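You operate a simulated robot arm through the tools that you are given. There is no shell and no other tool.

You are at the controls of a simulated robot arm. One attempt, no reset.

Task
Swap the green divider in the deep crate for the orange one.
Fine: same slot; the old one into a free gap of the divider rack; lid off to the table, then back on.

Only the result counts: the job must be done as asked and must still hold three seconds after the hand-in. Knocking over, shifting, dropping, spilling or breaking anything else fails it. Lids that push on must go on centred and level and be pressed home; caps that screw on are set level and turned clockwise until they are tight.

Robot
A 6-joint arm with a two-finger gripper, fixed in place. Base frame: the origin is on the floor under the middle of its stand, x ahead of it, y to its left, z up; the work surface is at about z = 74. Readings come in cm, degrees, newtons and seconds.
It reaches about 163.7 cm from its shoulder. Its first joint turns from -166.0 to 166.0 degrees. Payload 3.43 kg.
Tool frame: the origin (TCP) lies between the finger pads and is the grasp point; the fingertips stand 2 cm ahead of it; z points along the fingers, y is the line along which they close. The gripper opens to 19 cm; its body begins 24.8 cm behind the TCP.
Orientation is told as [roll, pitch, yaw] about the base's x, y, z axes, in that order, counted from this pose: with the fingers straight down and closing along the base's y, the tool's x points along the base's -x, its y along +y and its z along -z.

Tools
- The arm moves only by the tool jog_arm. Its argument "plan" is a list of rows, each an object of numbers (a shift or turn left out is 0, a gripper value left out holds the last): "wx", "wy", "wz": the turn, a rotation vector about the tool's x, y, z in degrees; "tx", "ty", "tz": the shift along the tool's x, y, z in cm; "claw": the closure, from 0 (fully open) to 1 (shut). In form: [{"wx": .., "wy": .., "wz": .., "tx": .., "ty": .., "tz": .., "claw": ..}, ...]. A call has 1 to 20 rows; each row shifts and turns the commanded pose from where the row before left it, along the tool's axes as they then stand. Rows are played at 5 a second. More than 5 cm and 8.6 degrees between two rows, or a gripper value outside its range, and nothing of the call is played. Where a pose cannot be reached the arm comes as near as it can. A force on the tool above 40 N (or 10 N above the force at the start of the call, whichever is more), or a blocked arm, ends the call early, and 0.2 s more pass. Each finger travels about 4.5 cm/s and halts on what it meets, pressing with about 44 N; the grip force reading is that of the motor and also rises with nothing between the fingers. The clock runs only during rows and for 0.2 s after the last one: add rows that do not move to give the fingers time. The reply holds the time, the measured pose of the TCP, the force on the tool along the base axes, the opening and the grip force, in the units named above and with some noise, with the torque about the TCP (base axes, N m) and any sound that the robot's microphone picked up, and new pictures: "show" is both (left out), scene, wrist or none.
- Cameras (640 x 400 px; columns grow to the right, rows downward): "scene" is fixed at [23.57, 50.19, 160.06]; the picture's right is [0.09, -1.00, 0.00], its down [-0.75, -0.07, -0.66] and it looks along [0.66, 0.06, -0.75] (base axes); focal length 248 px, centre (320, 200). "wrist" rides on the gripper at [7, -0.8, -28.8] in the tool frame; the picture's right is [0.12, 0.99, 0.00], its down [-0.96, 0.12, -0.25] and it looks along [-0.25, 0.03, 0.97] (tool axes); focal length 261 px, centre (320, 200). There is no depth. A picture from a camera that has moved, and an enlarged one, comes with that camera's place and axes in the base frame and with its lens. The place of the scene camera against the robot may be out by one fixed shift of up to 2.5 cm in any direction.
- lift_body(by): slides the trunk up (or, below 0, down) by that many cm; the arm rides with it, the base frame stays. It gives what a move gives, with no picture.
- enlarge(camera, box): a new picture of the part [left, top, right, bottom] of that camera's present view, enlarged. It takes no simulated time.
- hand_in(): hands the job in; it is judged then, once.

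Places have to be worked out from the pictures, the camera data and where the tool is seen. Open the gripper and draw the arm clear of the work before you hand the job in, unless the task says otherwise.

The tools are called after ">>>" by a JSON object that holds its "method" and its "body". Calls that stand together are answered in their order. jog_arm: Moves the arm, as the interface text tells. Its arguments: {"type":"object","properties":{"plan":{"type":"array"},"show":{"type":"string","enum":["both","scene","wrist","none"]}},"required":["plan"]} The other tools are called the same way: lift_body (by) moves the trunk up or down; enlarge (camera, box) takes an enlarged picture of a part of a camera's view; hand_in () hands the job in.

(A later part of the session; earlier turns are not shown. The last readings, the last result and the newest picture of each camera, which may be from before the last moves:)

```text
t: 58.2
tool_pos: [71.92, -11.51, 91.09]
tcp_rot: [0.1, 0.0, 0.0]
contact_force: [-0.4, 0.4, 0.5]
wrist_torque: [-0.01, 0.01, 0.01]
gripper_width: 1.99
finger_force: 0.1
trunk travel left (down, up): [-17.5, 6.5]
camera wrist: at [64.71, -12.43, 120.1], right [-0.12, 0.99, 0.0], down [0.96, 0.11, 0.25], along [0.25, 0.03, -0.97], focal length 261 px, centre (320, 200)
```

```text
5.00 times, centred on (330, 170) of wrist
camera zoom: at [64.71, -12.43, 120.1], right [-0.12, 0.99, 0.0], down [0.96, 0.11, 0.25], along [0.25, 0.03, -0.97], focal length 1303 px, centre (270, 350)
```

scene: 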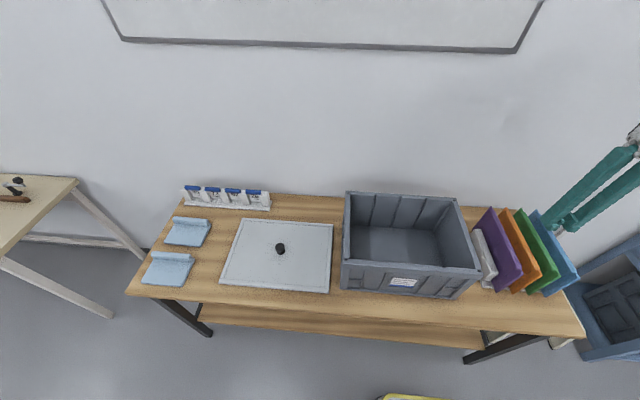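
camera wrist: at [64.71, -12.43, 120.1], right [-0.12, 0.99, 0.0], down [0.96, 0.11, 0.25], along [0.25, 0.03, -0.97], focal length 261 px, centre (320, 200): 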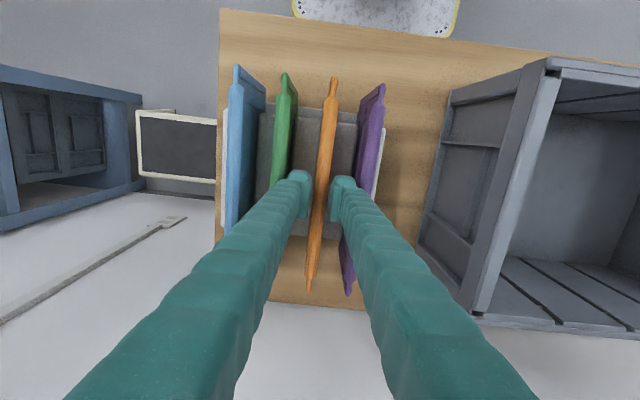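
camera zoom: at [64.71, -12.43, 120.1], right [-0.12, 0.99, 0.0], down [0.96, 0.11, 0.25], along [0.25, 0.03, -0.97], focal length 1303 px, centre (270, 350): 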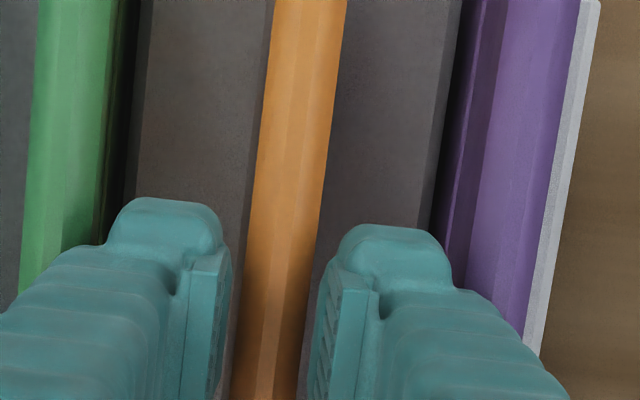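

No contact and clear on both sides. I'll go down another 1.3 cm to the grasp height.

>>> {"method": "jog_arm", "body": {"plan": [{"tz": 0.4}, {"tz": 0.4}, {"tz": 0.4}, {"tz": 0.2}, {}], "show": "wrist"}}

>>> {"method": "enlarge", "body": {"camera": "wrist", "box": [270, 130, 390, 210]}}

```text
t: 59.4
tool_pos: [71.88, -11.69, 89.87]
tcp_rot: [0.1, 0.0, 0.0]
contact_force: [-0.6, -0.5, -0.1]
wrist_torque: [-0.01, 0.0, 0.01]
gripper_width: 1.98
finger_force: 0.1
trunk travel left (down, up): [-17.5, 6.5]
camera wrist: at [64.72, -12.56, 118.78], right [-0.12, 0.99, 0.0], down [0.96, 0.11, 0.25], along [0.25, 0.03, -0.97], focal length 261 px, centre (320, 200)
```

wrist: 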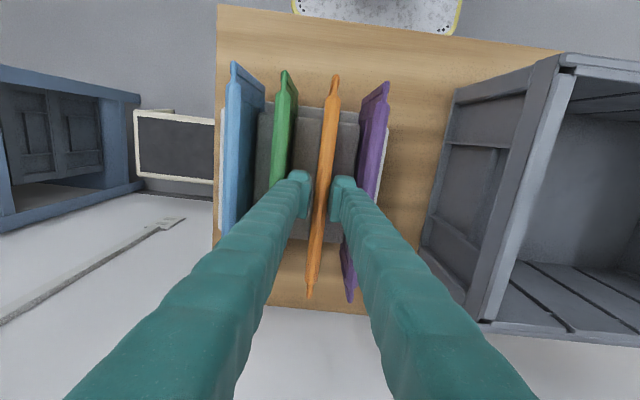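

```text
5.00 times, centred on (330, 170) of wrist
camera zoom: at [64.72, -12.56, 118.78], right [-0.12, 0.99, 0.0], down [0.96, 0.11, 0.25], along [0.25, 0.03, -0.97], focal length 1303 px, centre (270, 350)
```

zoom: 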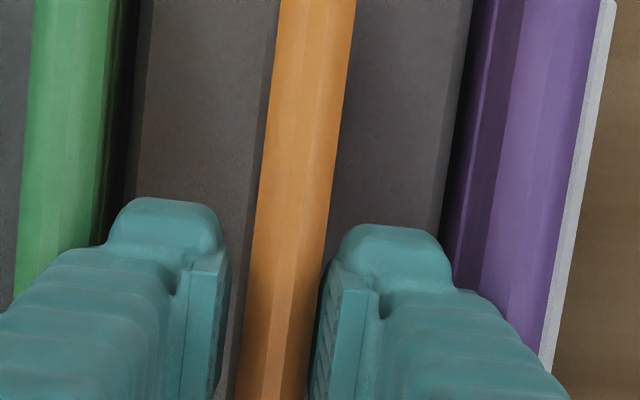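

The arm drifted -0.13 in y while lowering, so I'll shift +0.12 to centre the orange again, then close on it.

>>> {"method": "jog_arm", "body": {"plan": [{"ty": 0.12}, {}, {"claw": 0.91}, {"claw": 0.93}, {"claw": 1}, {}, {}, {}], "show": "both"}}

```text
t: 61.2
tool_pos: [71.85, -11.57, 90.08]
tcp_rot: [0.1, 0.0, 0.0]
contact_force: [0.0, 0.7, -0.4]
wrist_torque: [0.0, 0.0, 0.0]
gripper_width: 1.46
finger_force: 44.2
trunk travel left (down, up): [-17.5, 6.5]
camera wrist: at [64.7, -12.5, 118.8], right [-0.12, 0.99, 0.0], down [0.96, 0.11, 0.25], along [0.25, 0.03, -0.97], focal length 261 px, centre (320, 200)
```

scene: 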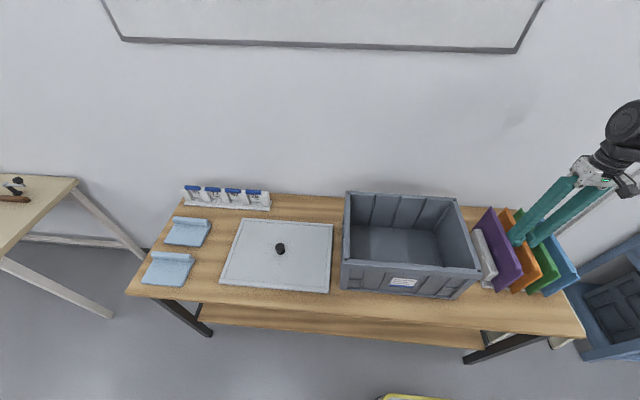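
wrist: 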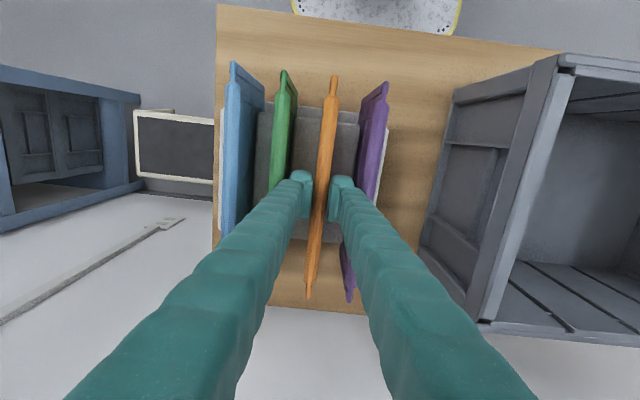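

Orange is gripped at 1.46 cm, matching the panel thickness. I'll lift it straight up slowly, watching the forces.

>>> {"method": "jog_arm", "body": {"plan": [{"tz": -0.4}, {"tz": -0.5}, {"tz": -0.5}, {"tz": -0.6}, {"tz": -0.8}, {}], "show": "wrist"}}

>>> {"method": "enlarge", "body": {"camera": "wrist", "box": [215, 60, 415, 210]}}

```text
t: 62.6
tool_pos: [71.97, -11.54, 92.58]
tcp_rot: [0.1, 0.0, -0.1]
contact_force: [0.6, 0.4, -1.8]
wrist_torque: [-0.04, 0.0, 0.0]
gripper_width: 1.46
finger_force: 44.1
trunk travel left (down, up): [-17.5, 6.5]
camera wrist: at [64.75, -12.41, 121.5], right [-0.12, 0.99, 0.0], down [0.96, 0.11, 0.25], along [0.25, 0.03, -0.97], focal length 261 px, centre (320, 200)
```

wrist: 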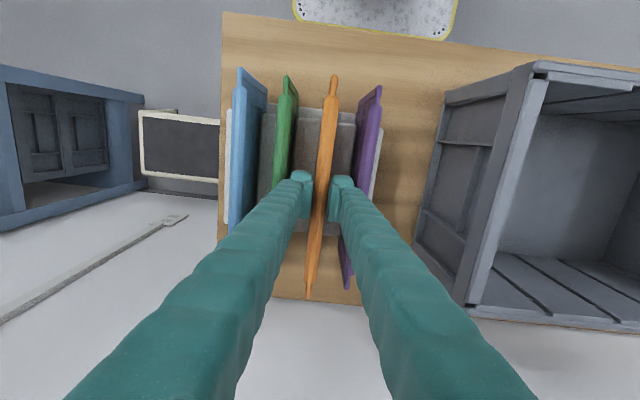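

```text
2.67 times, centred on (315, 135) of wrist
camera zoom: at [64.75, -12.41, 121.5], right [-0.12, 0.99, 0.0], down [0.96, 0.11, 0.25], along [0.25, 0.03, -0.97], focal length 695 px, centre (333, 373)
```

zoom: 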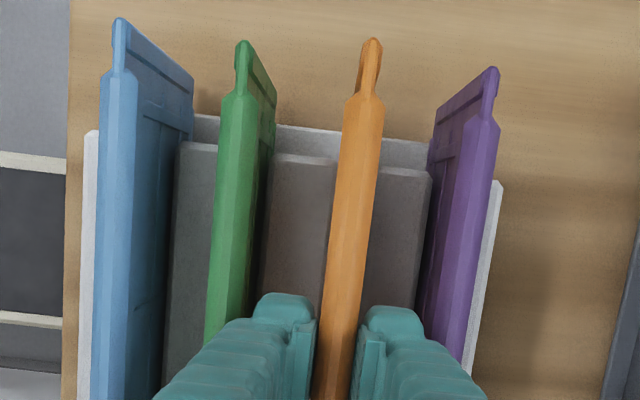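

Orange comes up alone and the neighbours stay put. I'll continue up to z≈113.

>>> {"method": "jog_arm", "body": {"plan": [{"tz": -1}, {"tz": -1.5}, {"tz": -2}, {"tz": -2}, {"tz": -2.5}, {"tz": -3}, {"tz": -3}, {"tz": -3}, {"tz": -3}, {}, {}], "show": "both"}}

```text
t: 65.0
tool_pos: [71.95, -11.69, 113.55]
tcp_rot: [0.0, 0.0, 0.0]
contact_force: [0.2, -0.2, -1.3]
wrist_torque: [0.03, -0.05, 0.03]
gripper_width: 1.47
finger_force: 43.8
trunk travel left (down, up): [-17.5, 6.5]
camera wrist: at [64.8, -12.51, 142.32], right [-0.12, 0.99, 0.0], down [0.96, 0.11, 0.25], along [0.25, 0.03, -0.97], focal length 261 px, centre (320, 200)
```

scene: 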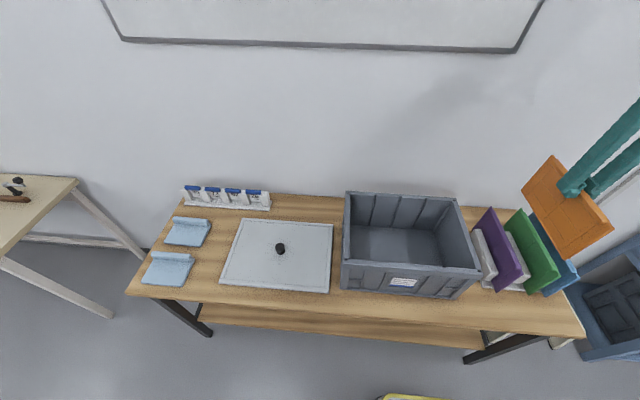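
wrist: 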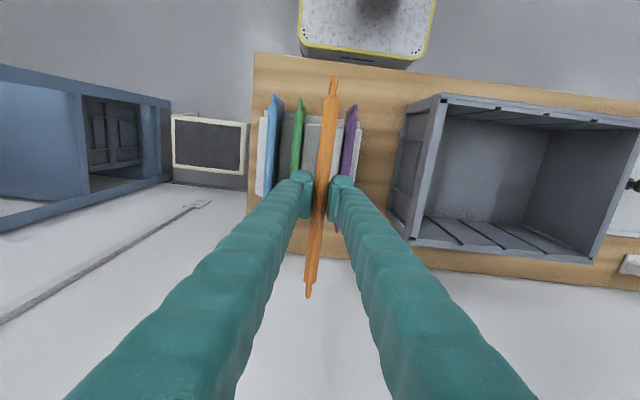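

Orange is free and the other three panels stand undisturbed. I'll zoom on the held panel's tips with the same windows used for green, so I can compare how it sits in the grip.

>>> {"method": "enlarge", "body": {"camera": "wrist", "box": [260, 70, 400, 200]}}

>>> {"method": "enlarge", "body": {"camera": "wrist", "box": [280, 180, 380, 310]}}

>>> {"method": "enlarge", "body": {"camera": "scene", "box": [460, 140, 620, 310]}}

```text
3.08 times, centred on (330, 135) of wrist
camera zoom: at [64.8, -12.51, 142.32], right [-0.12, 0.99, 0.0], down [0.96, 0.11, 0.25], along [0.25, 0.03, -0.97], focal length 802 px, centre (289, 400)
```

zoom: 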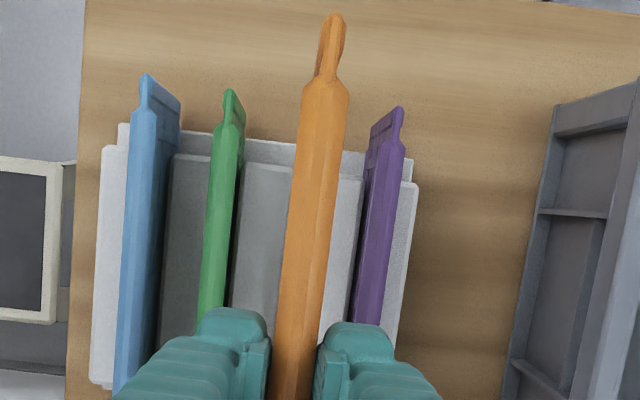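

```text
3.08 times, centred on (330, 245) of wrist
camera zoom: at [64.8, -12.51, 142.32], right [-0.12, 0.99, 0.0], down [0.96, 0.11, 0.25], along [0.25, 0.03, -0.97], focal length 802 px, centre (289, 62)
```

zoom: 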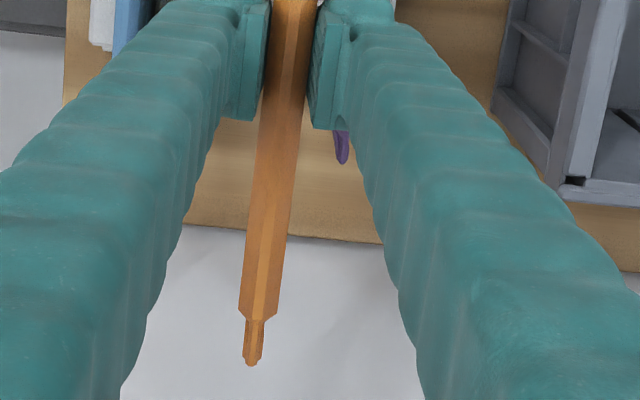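

```text
2.35 times, centred on (540, 225) of scene
camera zoom: at [23.57, 50.19, 160.06], right [0.09, -1.0, 0.0], down [-0.75, -0.07, -0.66], along [0.66, 0.06, -0.75], focal length 584 px, centre (-198, 141)
```

zoom: 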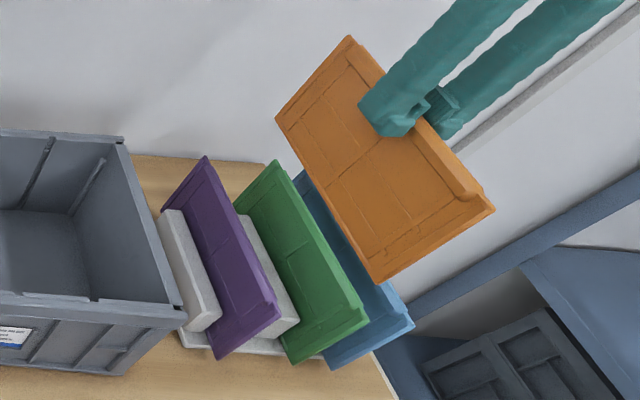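

Compared with green, orange sits 0.15 cm toward -x in the grip and about 0.45 cm lower. That puts the target camera pose for the middle slot at about (62.80, 26.07). I'll carry it over the crate.

>>> {"method": "jog_arm", "body": {"plan": [{"tz": -1, "ty": 2}, {"ty": 4, "tx": 0.2}, {"ty": 4.5, "tx": 0.3}, {"ty": 4.5, "tx": 0.3}, {"ty": 4.5, "tx": 0.3}, {"ty": 4.5, "tx": 0.3}, {"ty": 4.5, "tx": 0.3}, {"ty": 4.5, "tx": 0.3}, {"ty": 3.5}, {"ty": 2.08}, {}, {}], "show": "both"}}

```text
t: 67.6
tool_pos: [69.98, 27.04, 114.63]
tcp_rot: [0.1, 0.0, 0.0]
contact_force: [0.0, -0.2, -1.0]
wrist_torque: [0.0, -0.02, 0.01]
gripper_width: 1.43
finger_force: 43.5
trunk travel left (down, up): [-17.5, 6.5]
camera wrist: at [62.67, 26.09, 143.6], right [-0.12, 0.99, 0.0], down [0.96, 0.11, 0.25], along [0.25, 0.03, -0.97], focal length 261 px, centre (320, 200)
```

scene: 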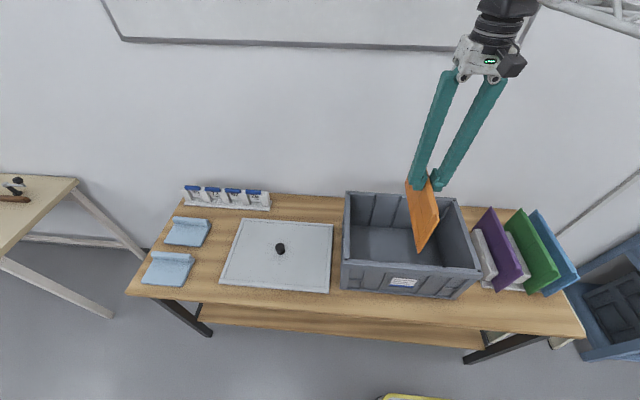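
wrist: 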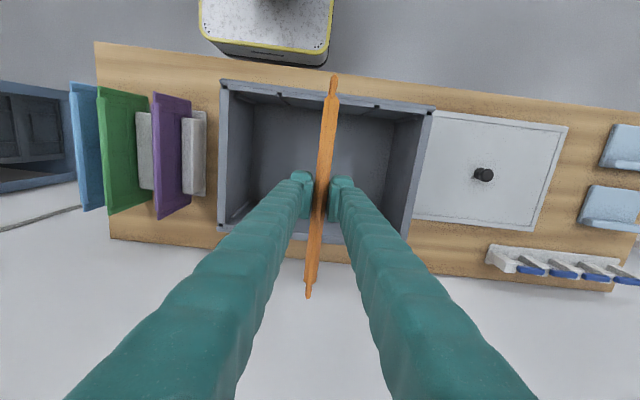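

I'm over the crate. I'll zoom with the same window used for the green (edges then at 463/512/545/587) to see the in-hand y offset, and look at the grooves.

>>> {"method": "enlarge", "body": {"camera": "wrist", "box": [260, 130, 340, 180]}}

>>> {"method": "enlarge", "body": {"camera": "wrist", "box": [270, 70, 390, 130]}}

>>> {"method": "enlarge", "body": {"camera": "wrist", "box": [260, 210, 380, 310]}}

>>> {"method": "enlarge", "body": {"camera": "scene", "box": [335, 150, 485, 300]}}

```text
8.00 times, centred on (300, 155) of wrist
camera zoom: at [62.67, 26.09, 143.6], right [-0.12, 0.99, 0.0], down [0.96, 0.11, 0.25], along [0.25, 0.03, -0.97], focal length 2085 px, centre (480, 560)
```

zoom: 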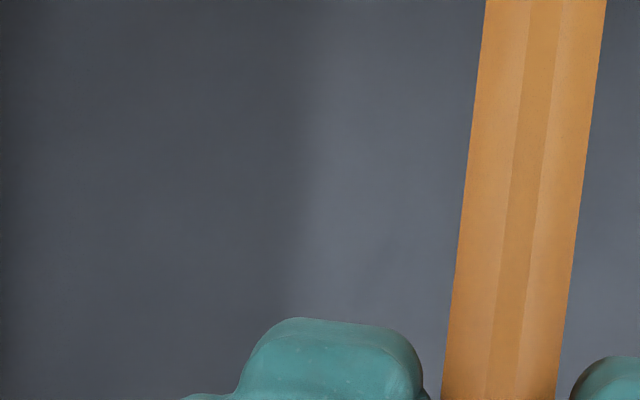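

```text
5.33 times, centred on (330, 100) of wrist
camera zoom: at [62.67, 26.09, 143.6], right [-0.12, 0.99, 0.0], down [0.96, 0.11, 0.25], along [0.25, 0.03, -0.97], focal length 1390 px, centre (267, 733)
```

zoom: 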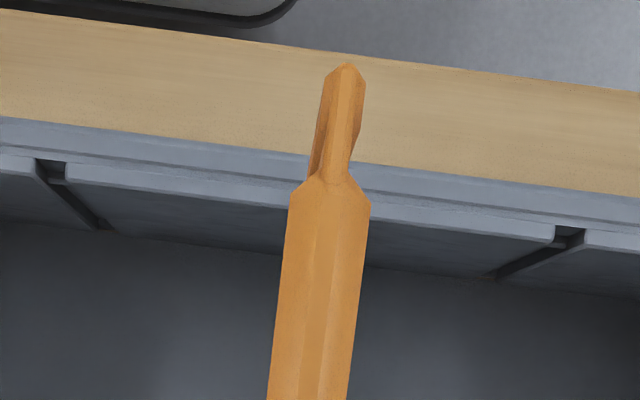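

```text
4.00 times, centred on (320, 260) of wrist
camera zoom: at [62.67, 26.09, 143.6], right [-0.12, 0.99, 0.0], down [0.96, 0.11, 0.25], along [0.25, 0.03, -0.97], focal length 1043 px, centre (320, -40)
```

zoom: 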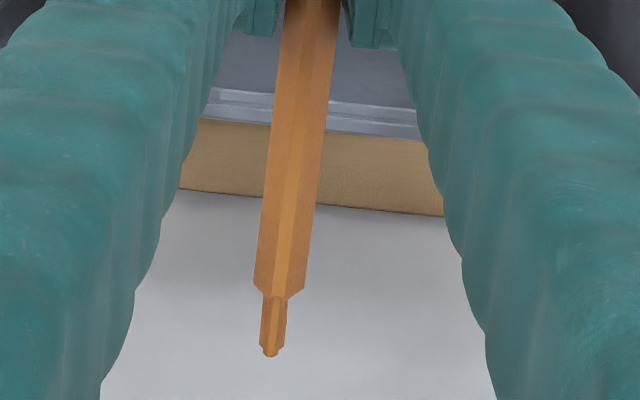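

```text
2.67 times, centred on (410, 225) of scene
camera zoom: at [23.57, 50.19, 160.06], right [0.09, -1.0, 0.0], down [-0.75, -0.07, -0.66], along [0.66, 0.06, -0.75], focal length 662 px, centre (80, 133)
```

zoom: 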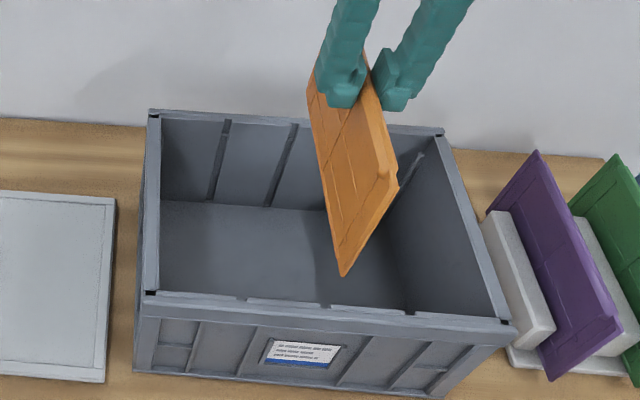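

In-hand position matches green's to about 0.03 cm in y, and the outer notches' midpoint agrees with the middle slot at cam y ≈26.1. I'll shift +0.13 in x and lower to z≈108.5 to check before entering.

>>> {"method": "jog_arm", "body": {"plan": [{"tx": -0.13}, {"tz": 2}, {"tz": 2}, {"tz": 2}, {}, {}], "show": "both"}}

```text
t: 69.0
tool_pos: [69.97, 26.98, 108.62]
tcp_rot: [0.1, -0.1, 0.0]
contact_force: [0.5, 0.1, -0.3]
wrist_torque: [0.0, 0.03, -0.02]
gripper_width: 1.48
finger_force: 44.3
trunk travel left (down, up): [-17.5, 6.5]
camera wrist: at [62.81, 26.03, 137.48], right [-0.12, 0.99, 0.0], down [0.96, 0.11, 0.25], along [0.25, 0.03, -0.97], focal length 261 px, centre (320, 200)
```

scene: 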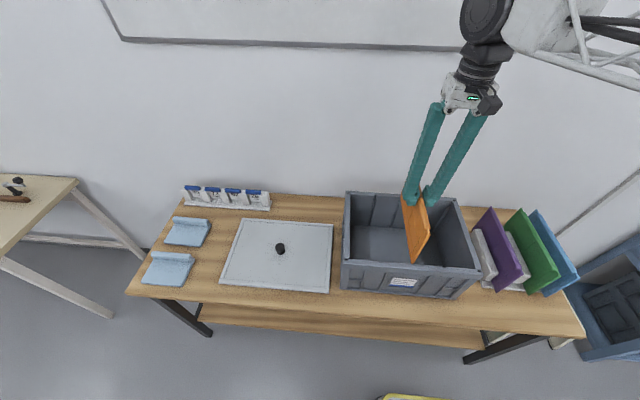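
wrist: 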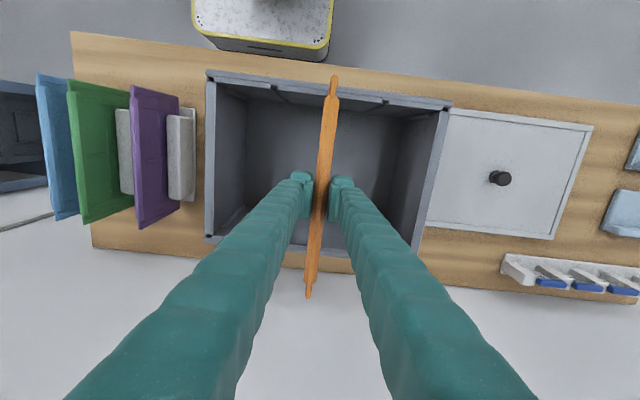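

>>> {"method": "enlarge", "body": {"camera": "wrist", "box": [265, 70, 395, 120]}}

>>> {"method": "enlarge", "body": {"camera": "scene", "box": [335, 170, 485, 300]}}

>>> {"method": "enlarge", "body": {"camera": "scene", "box": [380, 240, 450, 290]}}

>>> {"method": "enlarge", "body": {"camera": "wrist", "box": [270, 220, 370, 300]}}

```text
4.92 times, centred on (330, 95) of wrist
camera zoom: at [62.81, 26.03, 137.48], right [-0.12, 0.99, 0.0], down [0.96, 0.11, 0.25], along [0.25, 0.03, -0.97], focal length 1283 px, centre (271, 717)
```

zoom: 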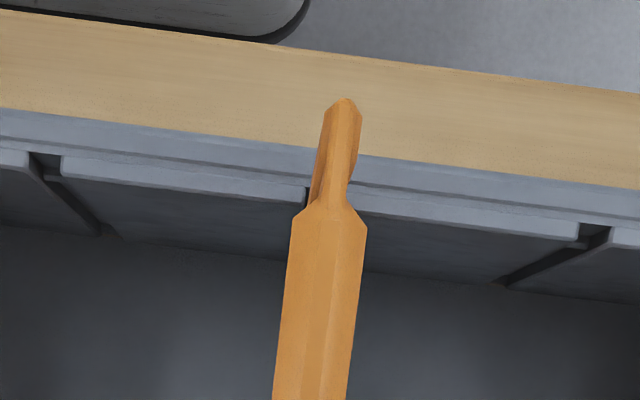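

```text
3.08 times, centred on (410, 235) of scene
camera zoom: at [23.57, 50.19, 160.06], right [0.09, -1.0, 0.0], down [-0.75, -0.07, -0.66], along [0.66, 0.06, -0.75], focal length 764 px, centre (43, 92)
```

zoom: 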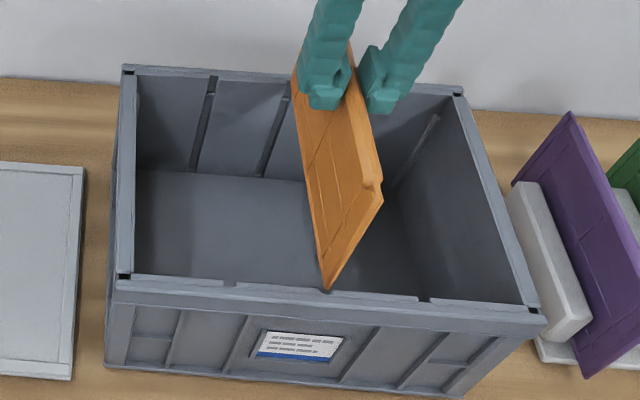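

```text
8.00 times, centred on (415, 265) of scene
camera zoom: at [23.57, 50.19, 160.06], right [0.09, -1.0, 0.0], down [-0.75, -0.07, -0.66], along [0.66, 0.06, -0.75], focal length 1987 px, centre (-440, -320)
```

zoom: 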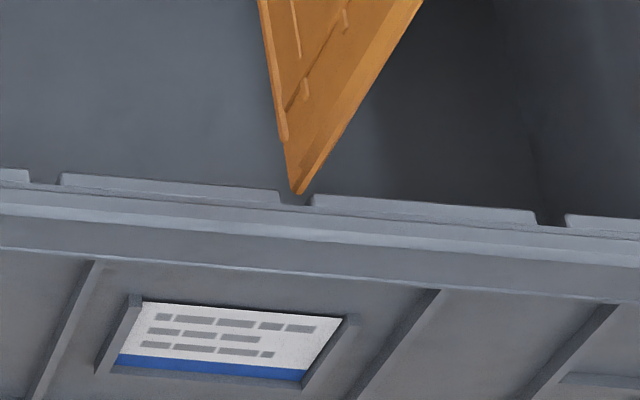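

```text
5.00 times, centred on (320, 260) of wrist
camera zoom: at [62.81, 26.03, 137.48], right [-0.12, 0.99, 0.0], down [0.96, 0.11, 0.25], along [0.25, 0.03, -0.97], focal length 1303 px, centre (320, -100)
```

zoom: 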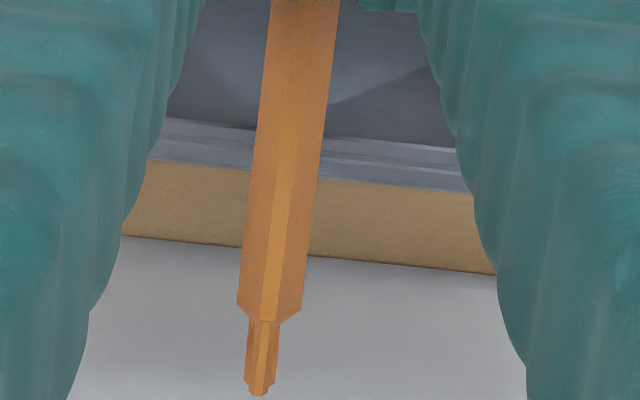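

The scene zoom shows the panel's lower near corner centred on the middle notch (about 1.1 cm wide). I'll nudge +0.06 in y and lower into the grooves carefully.

>>> {"method": "jog_arm", "body": {"plan": [{"ty": 0.06}, {"tz": 0.5}, {"tz": 0.5}, {"tz": 0.5}, {"tz": 0.5}, {}], "show": "scene"}}

>>> {"method": "enlarge", "body": {"camera": "scene", "box": [380, 240, 450, 290]}}

```text
t: 70.4
tool_pos: [69.98, 27.06, 106.7]
tcp_rot: [0.1, 0.0, 0.0]
contact_force: [-0.4, -0.4, -1.3]
wrist_torque: [-0.01, 0.0, -0.01]
gripper_width: 1.45
finger_force: 44.2
trunk travel left (down, up): [-17.5, 6.5]
```

scene: 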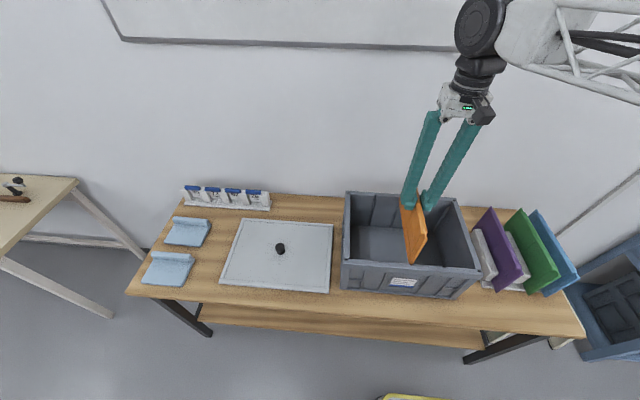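

```text
8.00 times, centred on (415, 265) of scene
camera zoom: at [23.57, 50.19, 160.06], right [0.09, -1.0, 0.0], down [-0.75, -0.07, -0.66], along [0.66, 0.06, -0.75], focal length 1987 px, centre (-440, -320)
```

zoom: 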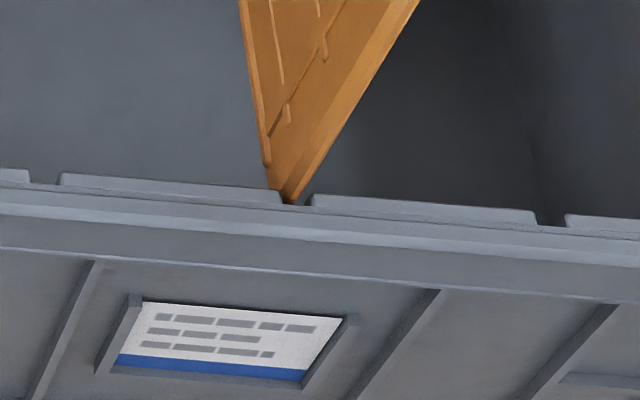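

The corner is entering the notch with no contact force. Continuing down in small stages.

>>> {"method": "jog_arm", "body": {"plan": [{"tz": 0.4}, {"tz": 0.4}, {"tz": 0.4}, {"tz": 0.4}, {}], "show": "both"}}

>>> {"method": "enlarge", "body": {"camera": "scene", "box": [380, 240, 450, 290]}}

>>> {"method": "enlarge", "body": {"camera": "wrist", "box": [265, 65, 395, 115]}}

```text
t: 71.6
tool_pos: [69.92, 27.02, 105.2]
tcp_rot: [0.2, 0.0, 0.0]
contact_force: [0.2, 0.3, -1.6]
wrist_torque: [0.02, -0.01, 0.02]
gripper_width: 1.44
finger_force: 44.2
trunk travel left (down, up): [-17.5, 6.5]
camera wrist: at [62.77, 26.16, 134.1], right [-0.12, 0.99, 0.0], down [0.96, 0.11, 0.25], along [0.25, 0.03, -0.97], focal length 261 px, centre (320, 200)
```

scene: 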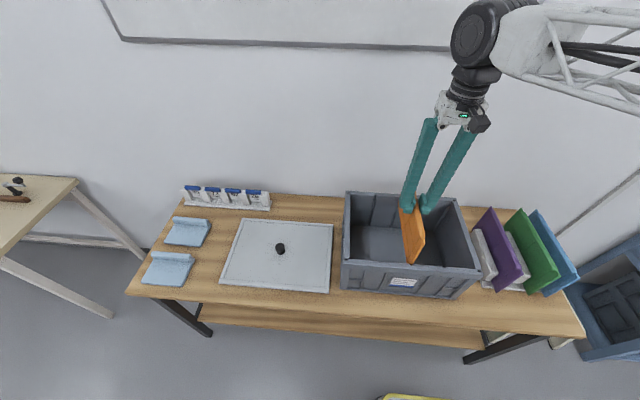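
wrist: 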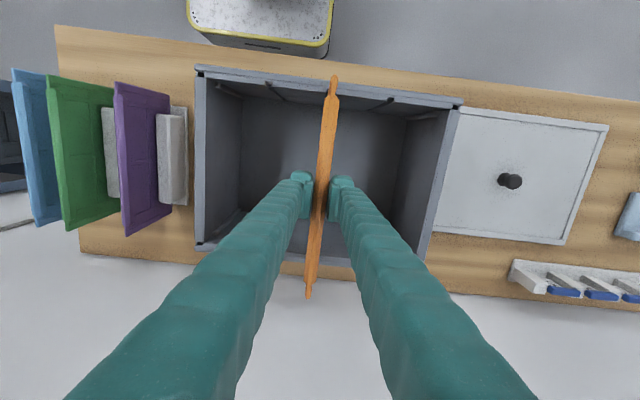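

```text
8.00 times, centred on (415, 265) of scene
camera zoom: at [23.57, 50.19, 160.06], right [0.09, -1.0, 0.0], down [-0.75, -0.07, -0.66], along [0.66, 0.06, -0.75], focal length 1987 px, centre (-440, -320)
```

zoom: 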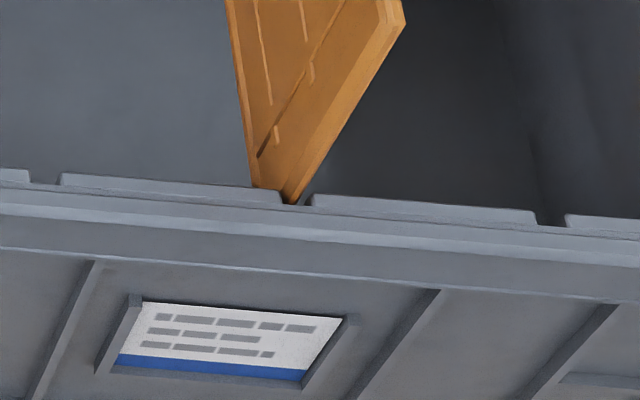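

```text
4.92 times, centred on (330, 90) of wrist
camera zoom: at [62.77, 26.16, 134.1], right [-0.12, 0.99, 0.0], down [0.96, 0.11, 0.25], along [0.25, 0.03, -0.97], focal length 1283 px, centre (271, 742)
```

zoom: 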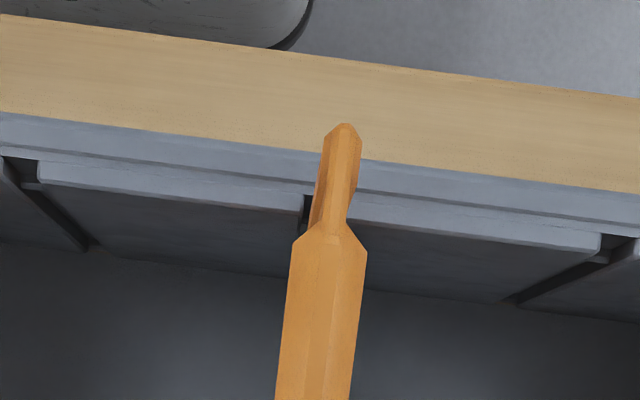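

The tongue is in the notch and aligned within about 0.05 cm. Continuing down.

>>> {"method": "jog_arm", "body": {"plan": [{"tz": 0.5}, {"tz": 0.5}, {"tz": 0.5}, {"tz": 0.5}, {"tz": 0.5}, {"tz": 0.5}, {}], "show": "wrist"}}

>>> {"method": "enlarge", "body": {"camera": "wrist", "box": [265, 55, 395, 105]}}

```text
t: 73.2
tool_pos: [69.98, 27.28, 102.21]
tcp_rot: [0.1, 0.0, 0.0]
contact_force: [-2.6, 0.3, -0.7]
wrist_torque: [0.02, 0.2, 0.0]
gripper_width: 1.44
finger_force: 43.9
trunk travel left (down, up): [-17.5, 6.5]
camera wrist: at [62.87, 26.3, 131.01], right [-0.12, 0.99, 0.0], down [0.96, 0.11, 0.25], along [0.25, 0.03, -0.97], focal length 261 px, centre (320, 200)
```

wrist: 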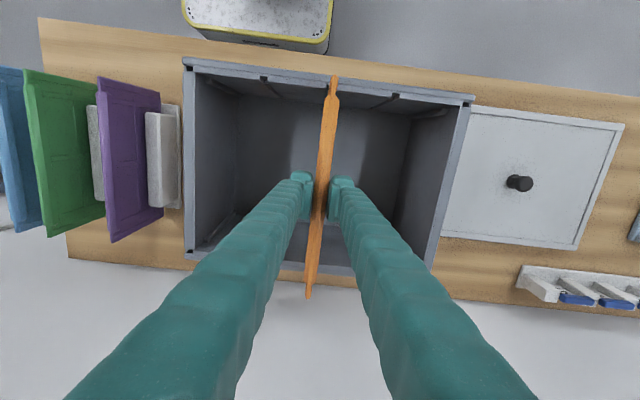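

```text
4.92 times, centred on (330, 80) of wrist
camera zoom: at [62.87, 26.3, 131.01], right [-0.12, 0.99, 0.0], down [0.96, 0.11, 0.25], along [0.25, 0.03, -0.97], focal length 1283 px, centre (271, 791)
```

zoom: 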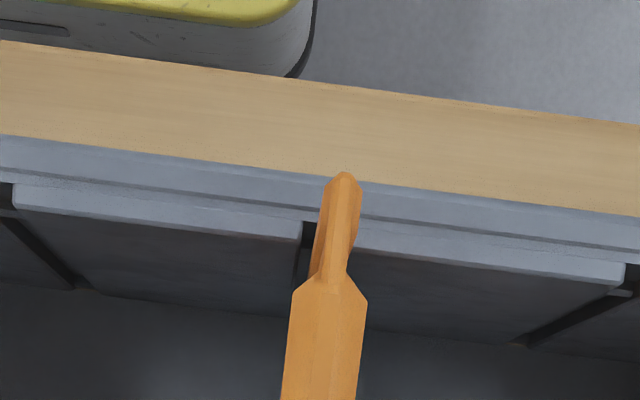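

The arm has drifted +0.15 in y and +0.1 in x, with a light push at the far groove. I'll correct both and check before going further.

>>> {"method": "jog_arm", "body": {"plan": [{"ty": -0.1, "tx": 0.06}, {"ty": -0.07, "tx": 0.04}, {}], "show": "wrist"}}

>>> {"method": "enlarge", "body": {"camera": "wrist", "box": [265, 55, 395, 105]}}

```text
t: 74.0
tool_pos: [69.98, 27.14, 102.21]
tcp_rot: [0.0, 0.0, 0.0]
contact_force: [0.3, 0.3, -1.6]
wrist_torque: [-0.01, 0.01, -0.03]
gripper_width: 1.45
finger_force: 44.0
trunk travel left (down, up): [-17.5, 6.5]
camera wrist: at [62.81, 26.15, 131.05], right [-0.12, 0.99, 0.0], down [0.96, 0.11, 0.25], along [0.25, 0.03, -0.97], focal length 261 px, centre (320, 200)
```

wrist: 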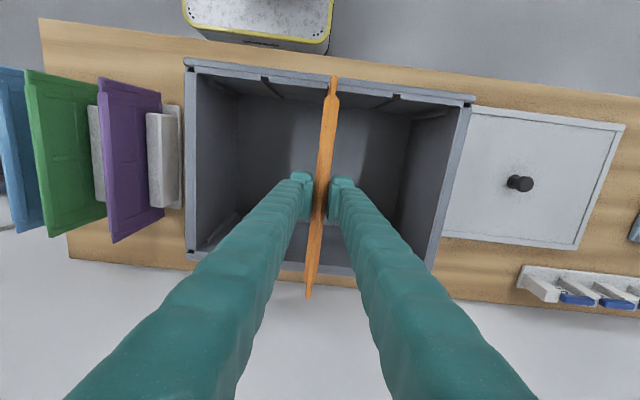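

```text
4.92 times, centred on (330, 80) of wrist
camera zoom: at [62.81, 26.15, 131.05], right [-0.12, 0.99, 0.0], down [0.96, 0.11, 0.25], along [0.25, 0.03, -0.97], focal length 1283 px, centre (271, 791)
```

zoom: 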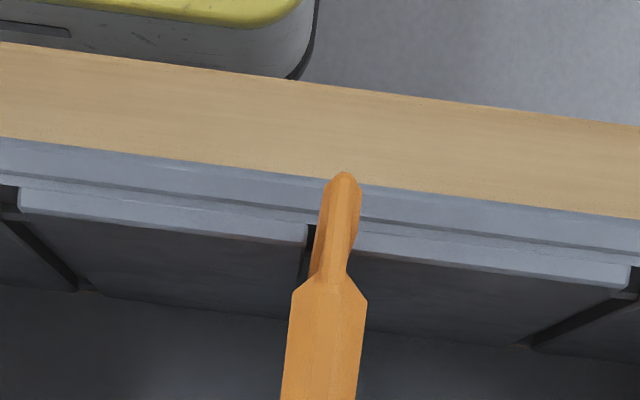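

Contact is gone and the panel is centred. Continuing 3 cm further.

>>> {"method": "jog_arm", "body": {"plan": [{"tz": 0.5}, {"tz": 0.5}, {"tz": 0.5}, {"tz": 0.5}, {"tz": 0.5}, {"tz": 0.5}, {}], "show": "wrist"}}

>>> {"method": "enlarge", "body": {"camera": "wrist", "box": [265, 50, 395, 100]}}

```text
t: 75.6
tool_pos: [69.91, 26.89, 99.26]
tcp_rot: [0.0, 0.0, 0.1]
contact_force: [-0.2, 0.0, -0.9]
wrist_torque: [0.02, -0.04, -0.03]
gripper_width: 1.48
finger_force: 43.7
trunk travel left (down, up): [-17.5, 6.5]
camera wrist: at [62.69, 26.0, 128.05], right [-0.12, 0.99, 0.0], down [0.96, 0.11, 0.25], along [0.25, 0.03, -0.97], focal length 261 px, centre (320, 200)
```

wrist: 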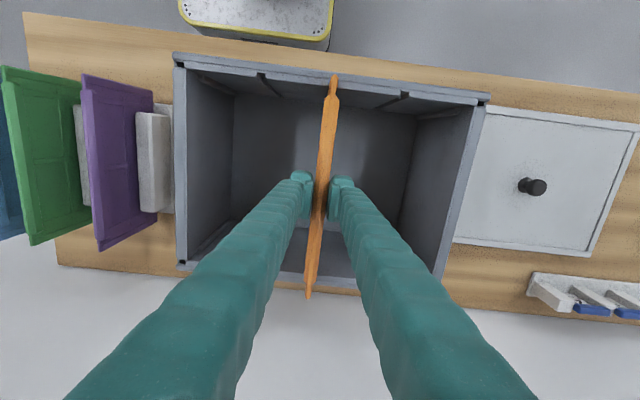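

```text
4.92 times, centred on (330, 75) of wrist
camera zoom: at [62.69, 26.0, 128.05], right [-0.12, 0.99, 0.0], down [0.96, 0.11, 0.25], along [0.25, 0.03, -0.97], focal length 1283 px, centre (271, 815)
```

zoom: 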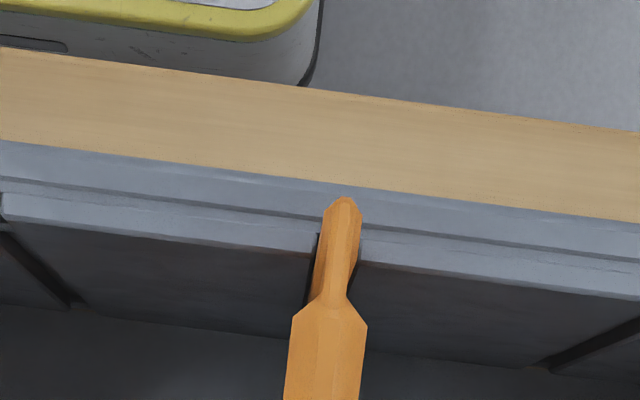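

>>> {"method": "jog_arm", "body": {"plan": [{"ty": 0.08, "tx": -0.08}, {"tz": 0.5}, {"tz": 0.5}, {"tz": 0.5}, {"tz": 0.5}, {"tz": 0.5}, {}], "show": "wrist"}}

>>> {"method": "enlarge", "body": {"camera": "wrist", "box": [265, 45, 395, 95]}}

```text
t: 77.2
tool_pos: [70.18, 26.93, 96.72]
tcp_rot: [0.2, 0.0, -0.1]
contact_force: [-0.9, 0.5, -1.9]
wrist_torque: [0.02, 0.0, 0.03]
gripper_width: 1.42
finger_force: 43.6
trunk travel left (down, up): [-17.5, 6.5]
camera wrist: at [62.81, 26.12, 125.56], right [-0.12, 0.99, 0.0], down [0.96, 0.11, 0.25], along [0.25, 0.03, -0.97], focal length 261 px, centre (320, 200)
```

wrist: 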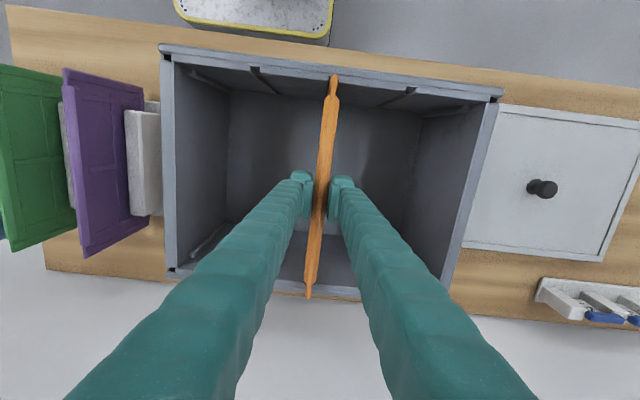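

```text
4.92 times, centred on (330, 70) of wrist
camera zoom: at [62.81, 26.12, 125.56], right [-0.12, 0.99, 0.0], down [0.96, 0.11, 0.25], along [0.25, 0.03, -0.97], focal length 1283 px, centre (271, 840)
```

zoom: 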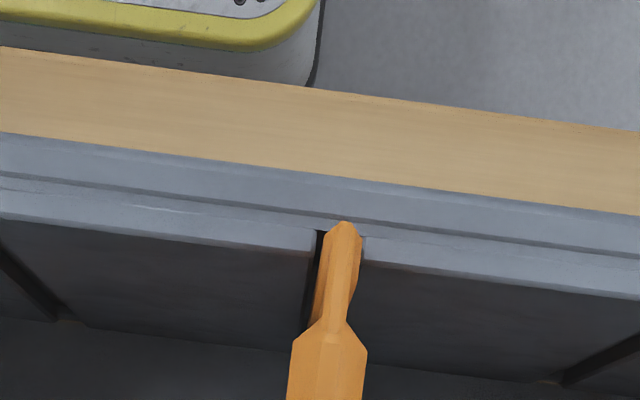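

>>> {"method": "jog_arm", "body": {"plan": [{"ty": -0.05}, {"tz": 0.5}, {"tz": 0.5}, {"tz": 0.5}, {"tz": 0.5}, {"tz": 0.5}, {"tz": 0.5}, {}], "show": "wrist"}}

>>> {"method": "enlarge", "body": {"camera": "wrist", "box": [265, 45, 395, 95]}}

```text
t: 79.0
tool_pos: [69.99, 27.1, 93.67]
tcp_rot: [0.1, 0.1, 0.0]
contact_force: [-0.7, -0.1, -1.3]
wrist_torque: [-0.01, -0.01, 0.0]
gripper_width: 1.47
finger_force: 43.9
trunk travel left (down, up): [-17.5, 6.5]
camera wrist: at [62.72, 26.09, 122.52], right [-0.12, 0.99, 0.0], down [0.96, 0.11, 0.25], along [0.25, 0.03, -0.97], focal length 261 px, centre (320, 200)
```

wrist: 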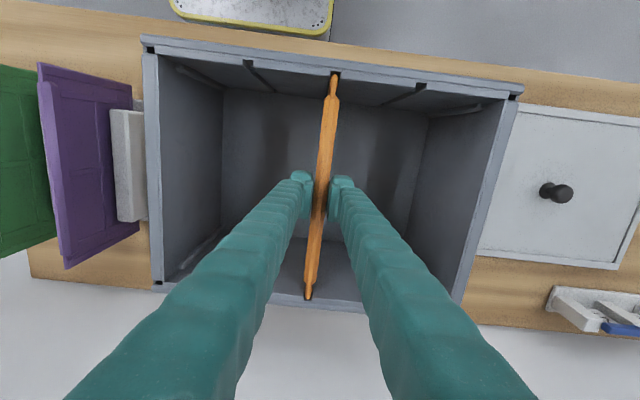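

```text
4.92 times, centred on (330, 70) of wrist
camera zoom: at [62.72, 26.09, 122.52], right [-0.12, 0.99, 0.0], down [0.96, 0.11, 0.25], along [0.25, 0.03, -0.97], focal length 1283 px, centre (271, 840)
```

zoom: 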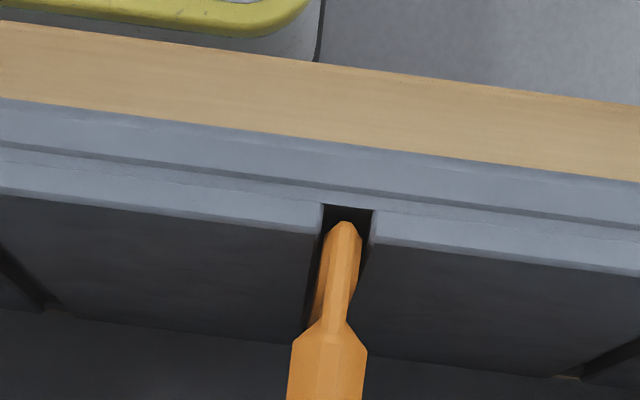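

The top of the tongue is now in the notch, well centred. Lowering the rest of the way, slower near the floor.

>>> {"method": "jog_arm", "body": {"plan": [{"tz": 0.5}, {"tz": 0.5}, {"tz": 0.5}, {"tz": 0.5}, {"tz": 0.5}, {}], "show": "none"}}

```text
t: 80.4
tool_pos: [69.96, 27.0, 91.25]
tcp_rot: [0.1, 0.0, 0.0]
contact_force: [-0.2, 0.2, -0.9]
wrist_torque: [0.02, -0.01, 0.0]
gripper_width: 1.46
finger_force: 44.1
trunk travel left (down, up): [-17.5, 6.5]
```

>>> {"method": "jog_arm", "body": {"plan": [{"tz": 0.25}, {"tz": 0.25}, {"tz": 0.2}, {}], "show": "wrist"}}

```text
t: 81.4
tool_pos: [69.99, 27.02, 90.63]
tcp_rot: [0.1, 0.0, 0.0]
contact_force: [-0.8, -0.1, -0.1]
wrist_torque: [0.03, 0.01, 0.01]
gripper_width: 1.46
finger_force: 43.4
trunk travel left (down, up): [-17.5, 6.5]
camera wrist: at [62.83, 26.1, 119.44], right [-0.12, 0.99, 0.0], down [0.96, 0.11, 0.25], along [0.25, 0.03, -0.97], focal length 261 px, centre (320, 200)
```

wrist: 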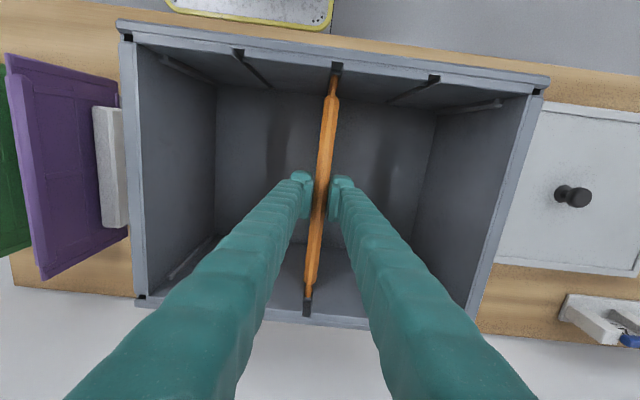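

>>> {"method": "jog_arm", "body": {"plan": [{"tz": 0.15}, {"tz": 0.15}, {}], "show": "none"}}

```text
t: 82.2
tool_pos: [70.02, 27.09, 90.27]
tcp_rot: [0.1, -0.1, -0.1]
contact_force: [-0.4, 0.1, -0.6]
wrist_torque: [0.05, 0.04, -0.01]
gripper_width: 1.46
finger_force: 43.6
trunk travel left (down, up): [-17.5, 6.5]
```

>>> {"method": "jog_arm", "body": {"plan": [{"tz": 0.15}, {"tz": 0.1}, {}], "show": "none"}}

```text
t: 83.0
tool_pos: [70.09, 27.08, 90.21]
tcp_rot: [0.1, -0.1, 0.1]
contact_force: [3.6, -0.1, 32.2]
wrist_torque: [0.03, 0.13, -0.01]
gripper_width: 1.49
finger_force: 44.0
trunk travel left (down, up): [-17.5, 6.5]
```

Firm contact (32 N) shows the orange panel is seated on the crate floor. I'll ease up slightly, open the claw, and rise.

>>> {"method": "jog_arm", "body": {"plan": [{"tz": -0.15}, {}, {"claw": 0.9}, {"claw": 0.8}, {"claw": 0.75}, {}, {}], "show": "wrist"}}

>>> {"method": "enlarge", "body": {"camera": "wrist", "box": [220, 40, 440, 330]}}

```text
t: 84.6
tool_pos: [69.88, 27.03, 89.93]
tcp_rot: [0.1, 0.1, -0.1]
contact_force: [-0.5, 0.8, -0.4]
wrist_torque: [-0.02, -0.02, -0.01]
gripper_width: 4.74
finger_force: 0.0
trunk travel left (down, up): [-17.5, 6.5]
camera wrist: at [62.74, 26.1, 118.9], right [-0.12, 0.99, 0.0], down [0.96, 0.11, 0.25], along [0.25, 0.03, -0.97], focal length 261 px, centre (320, 200)
```

wrist: 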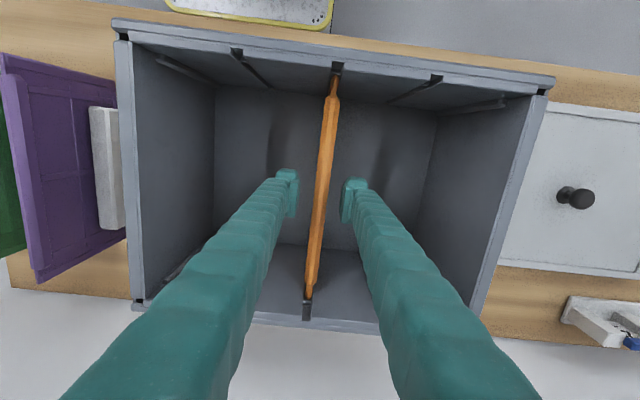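

```text
1.38 times, centred on (330, 185) of wrist
camera zoom: at [62.74, 26.1, 118.9], right [-0.12, 0.99, 0.0], down [0.96, 0.11, 0.25], along [0.25, 0.03, -0.97], focal length 360 px, centre (306, 221)
```

zoom: 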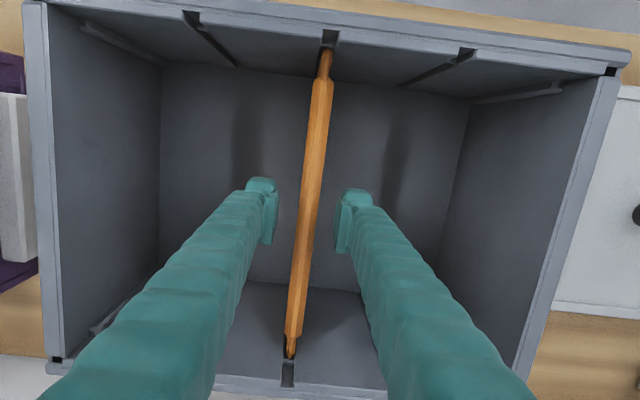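

The orange panel stands in the middle slot like the green did. I'll rise to z≈115 and view everything.

>>> {"method": "jog_arm", "body": {"plan": [{"tz": -1}, {"tz": -2}, {"tz": -3}, {"tz": -4}, {"tz": -4}, {"tz": -4}, {"tz": -4}, {"tz": -3}, {}, {}], "show": "both"}}

>>> {"method": "enlarge", "body": {"camera": "scene", "box": [335, 180, 605, 310]}}

```text
t: 86.8
tool_pos: [69.91, 26.96, 115.13]
tcp_rot: [0.1, 0.0, 0.0]
contact_force: [-0.4, 0.0, -0.4]
wrist_torque: [-0.03, 0.0, -0.01]
gripper_width: 4.72
finger_force: 0.0
trunk travel left (down, up): [-17.5, 6.5]
camera wrist: at [62.78, 26.08, 143.89], right [-0.12, 0.99, 0.0], down [0.96, 0.11, 0.25], along [0.25, 0.03, -0.97], focal length 261 px, centre (320, 200)
```

scene: 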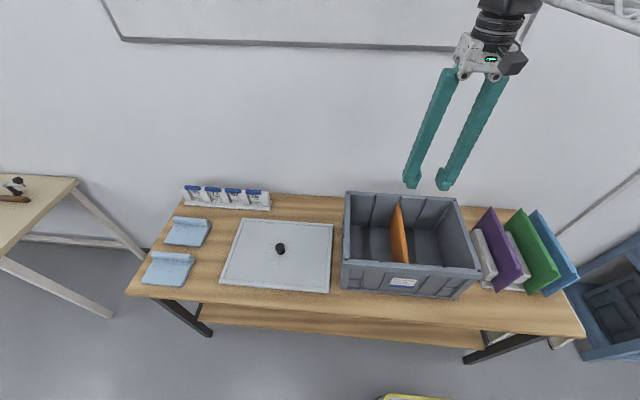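
wrist: 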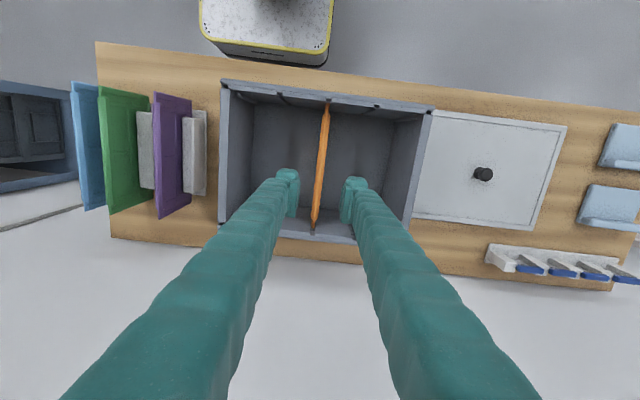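

```text
2.37 times, centred on (470, 245) of scene
camera zoom: at [23.57, 50.19, 160.06], right [0.09, -1.0, 0.0], down [-0.75, -0.07, -0.66], along [0.66, 0.06, -0.75], focal length 589 px, centre (-36, 93)
```

zoom: 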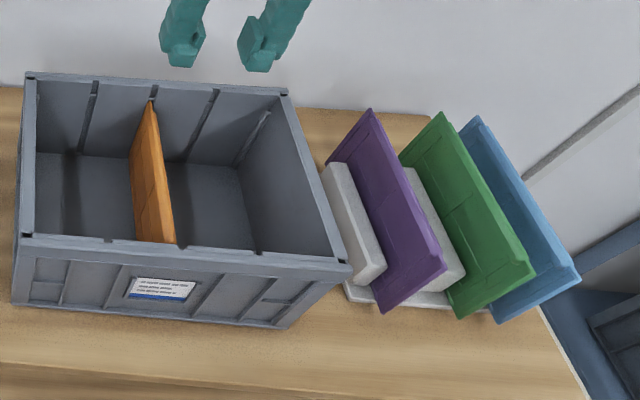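

The swap is done: orange is in the middle slot and green in the rack's former free gap. Now I'll go over to the lid on the table to find its knob and yaw.

>>> {"method": "jog_arm", "body": {"plan": [{"ty": 3, "tz": 0.5}, {"ty": 4.5, "tx": 0.3, "tz": 0.5}, {"ty": 4.5, "tx": 0.3, "tz": 0.5}, {"ty": 4.5, "tx": 0.3, "tz": 0.5}, {"ty": 4.5, "tx": 0.3, "tz": 0.5}, {"ty": 4.5, "tx": 0.3, "tz": 0.5}, {"ty": 4.5, "tx": 0.3, "tz": 0.5}, {"ty": 4.5, "tx": 0.3, "tz": 0.5}, {"ty": 4, "tx": 0.2, "tz": 0.5}, {"ty": 3.4, "tx": 0.2, "tz": 0.5}, {}, {}], "show": "both"}}

```text
t: 89.4
tool_pos: [67.41, 68.7, 110.25]
tcp_rot: [0.1, 0.0, 0.0]
contact_force: [-0.9, 0.5, 0.1]
wrist_torque: [0.03, 0.0, 0.01]
gripper_width: 4.74
finger_force: 0.0
trunk travel left (down, up): [-17.5, 6.5]
camera wrist: at [60.08, 67.83, 139.16], right [-0.12, 0.99, 0.0], down [0.96, 0.11, 0.25], along [0.25, 0.03, -0.97], focal length 261 px, centre (320, 200)
```

scene: 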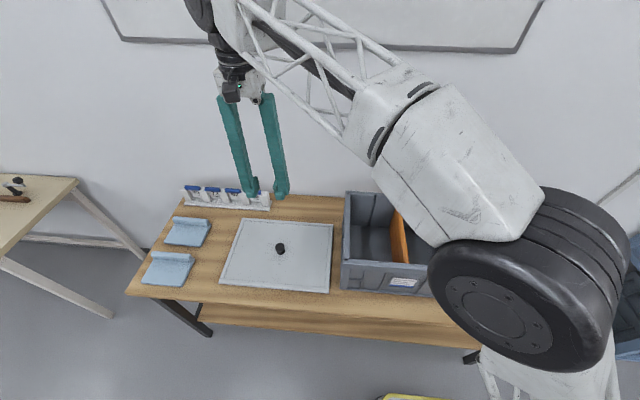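
wrist: 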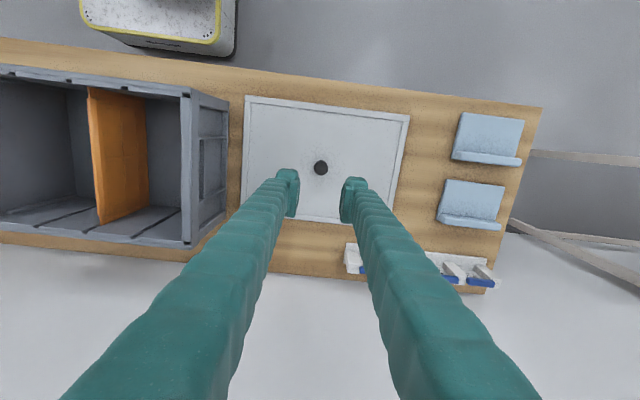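

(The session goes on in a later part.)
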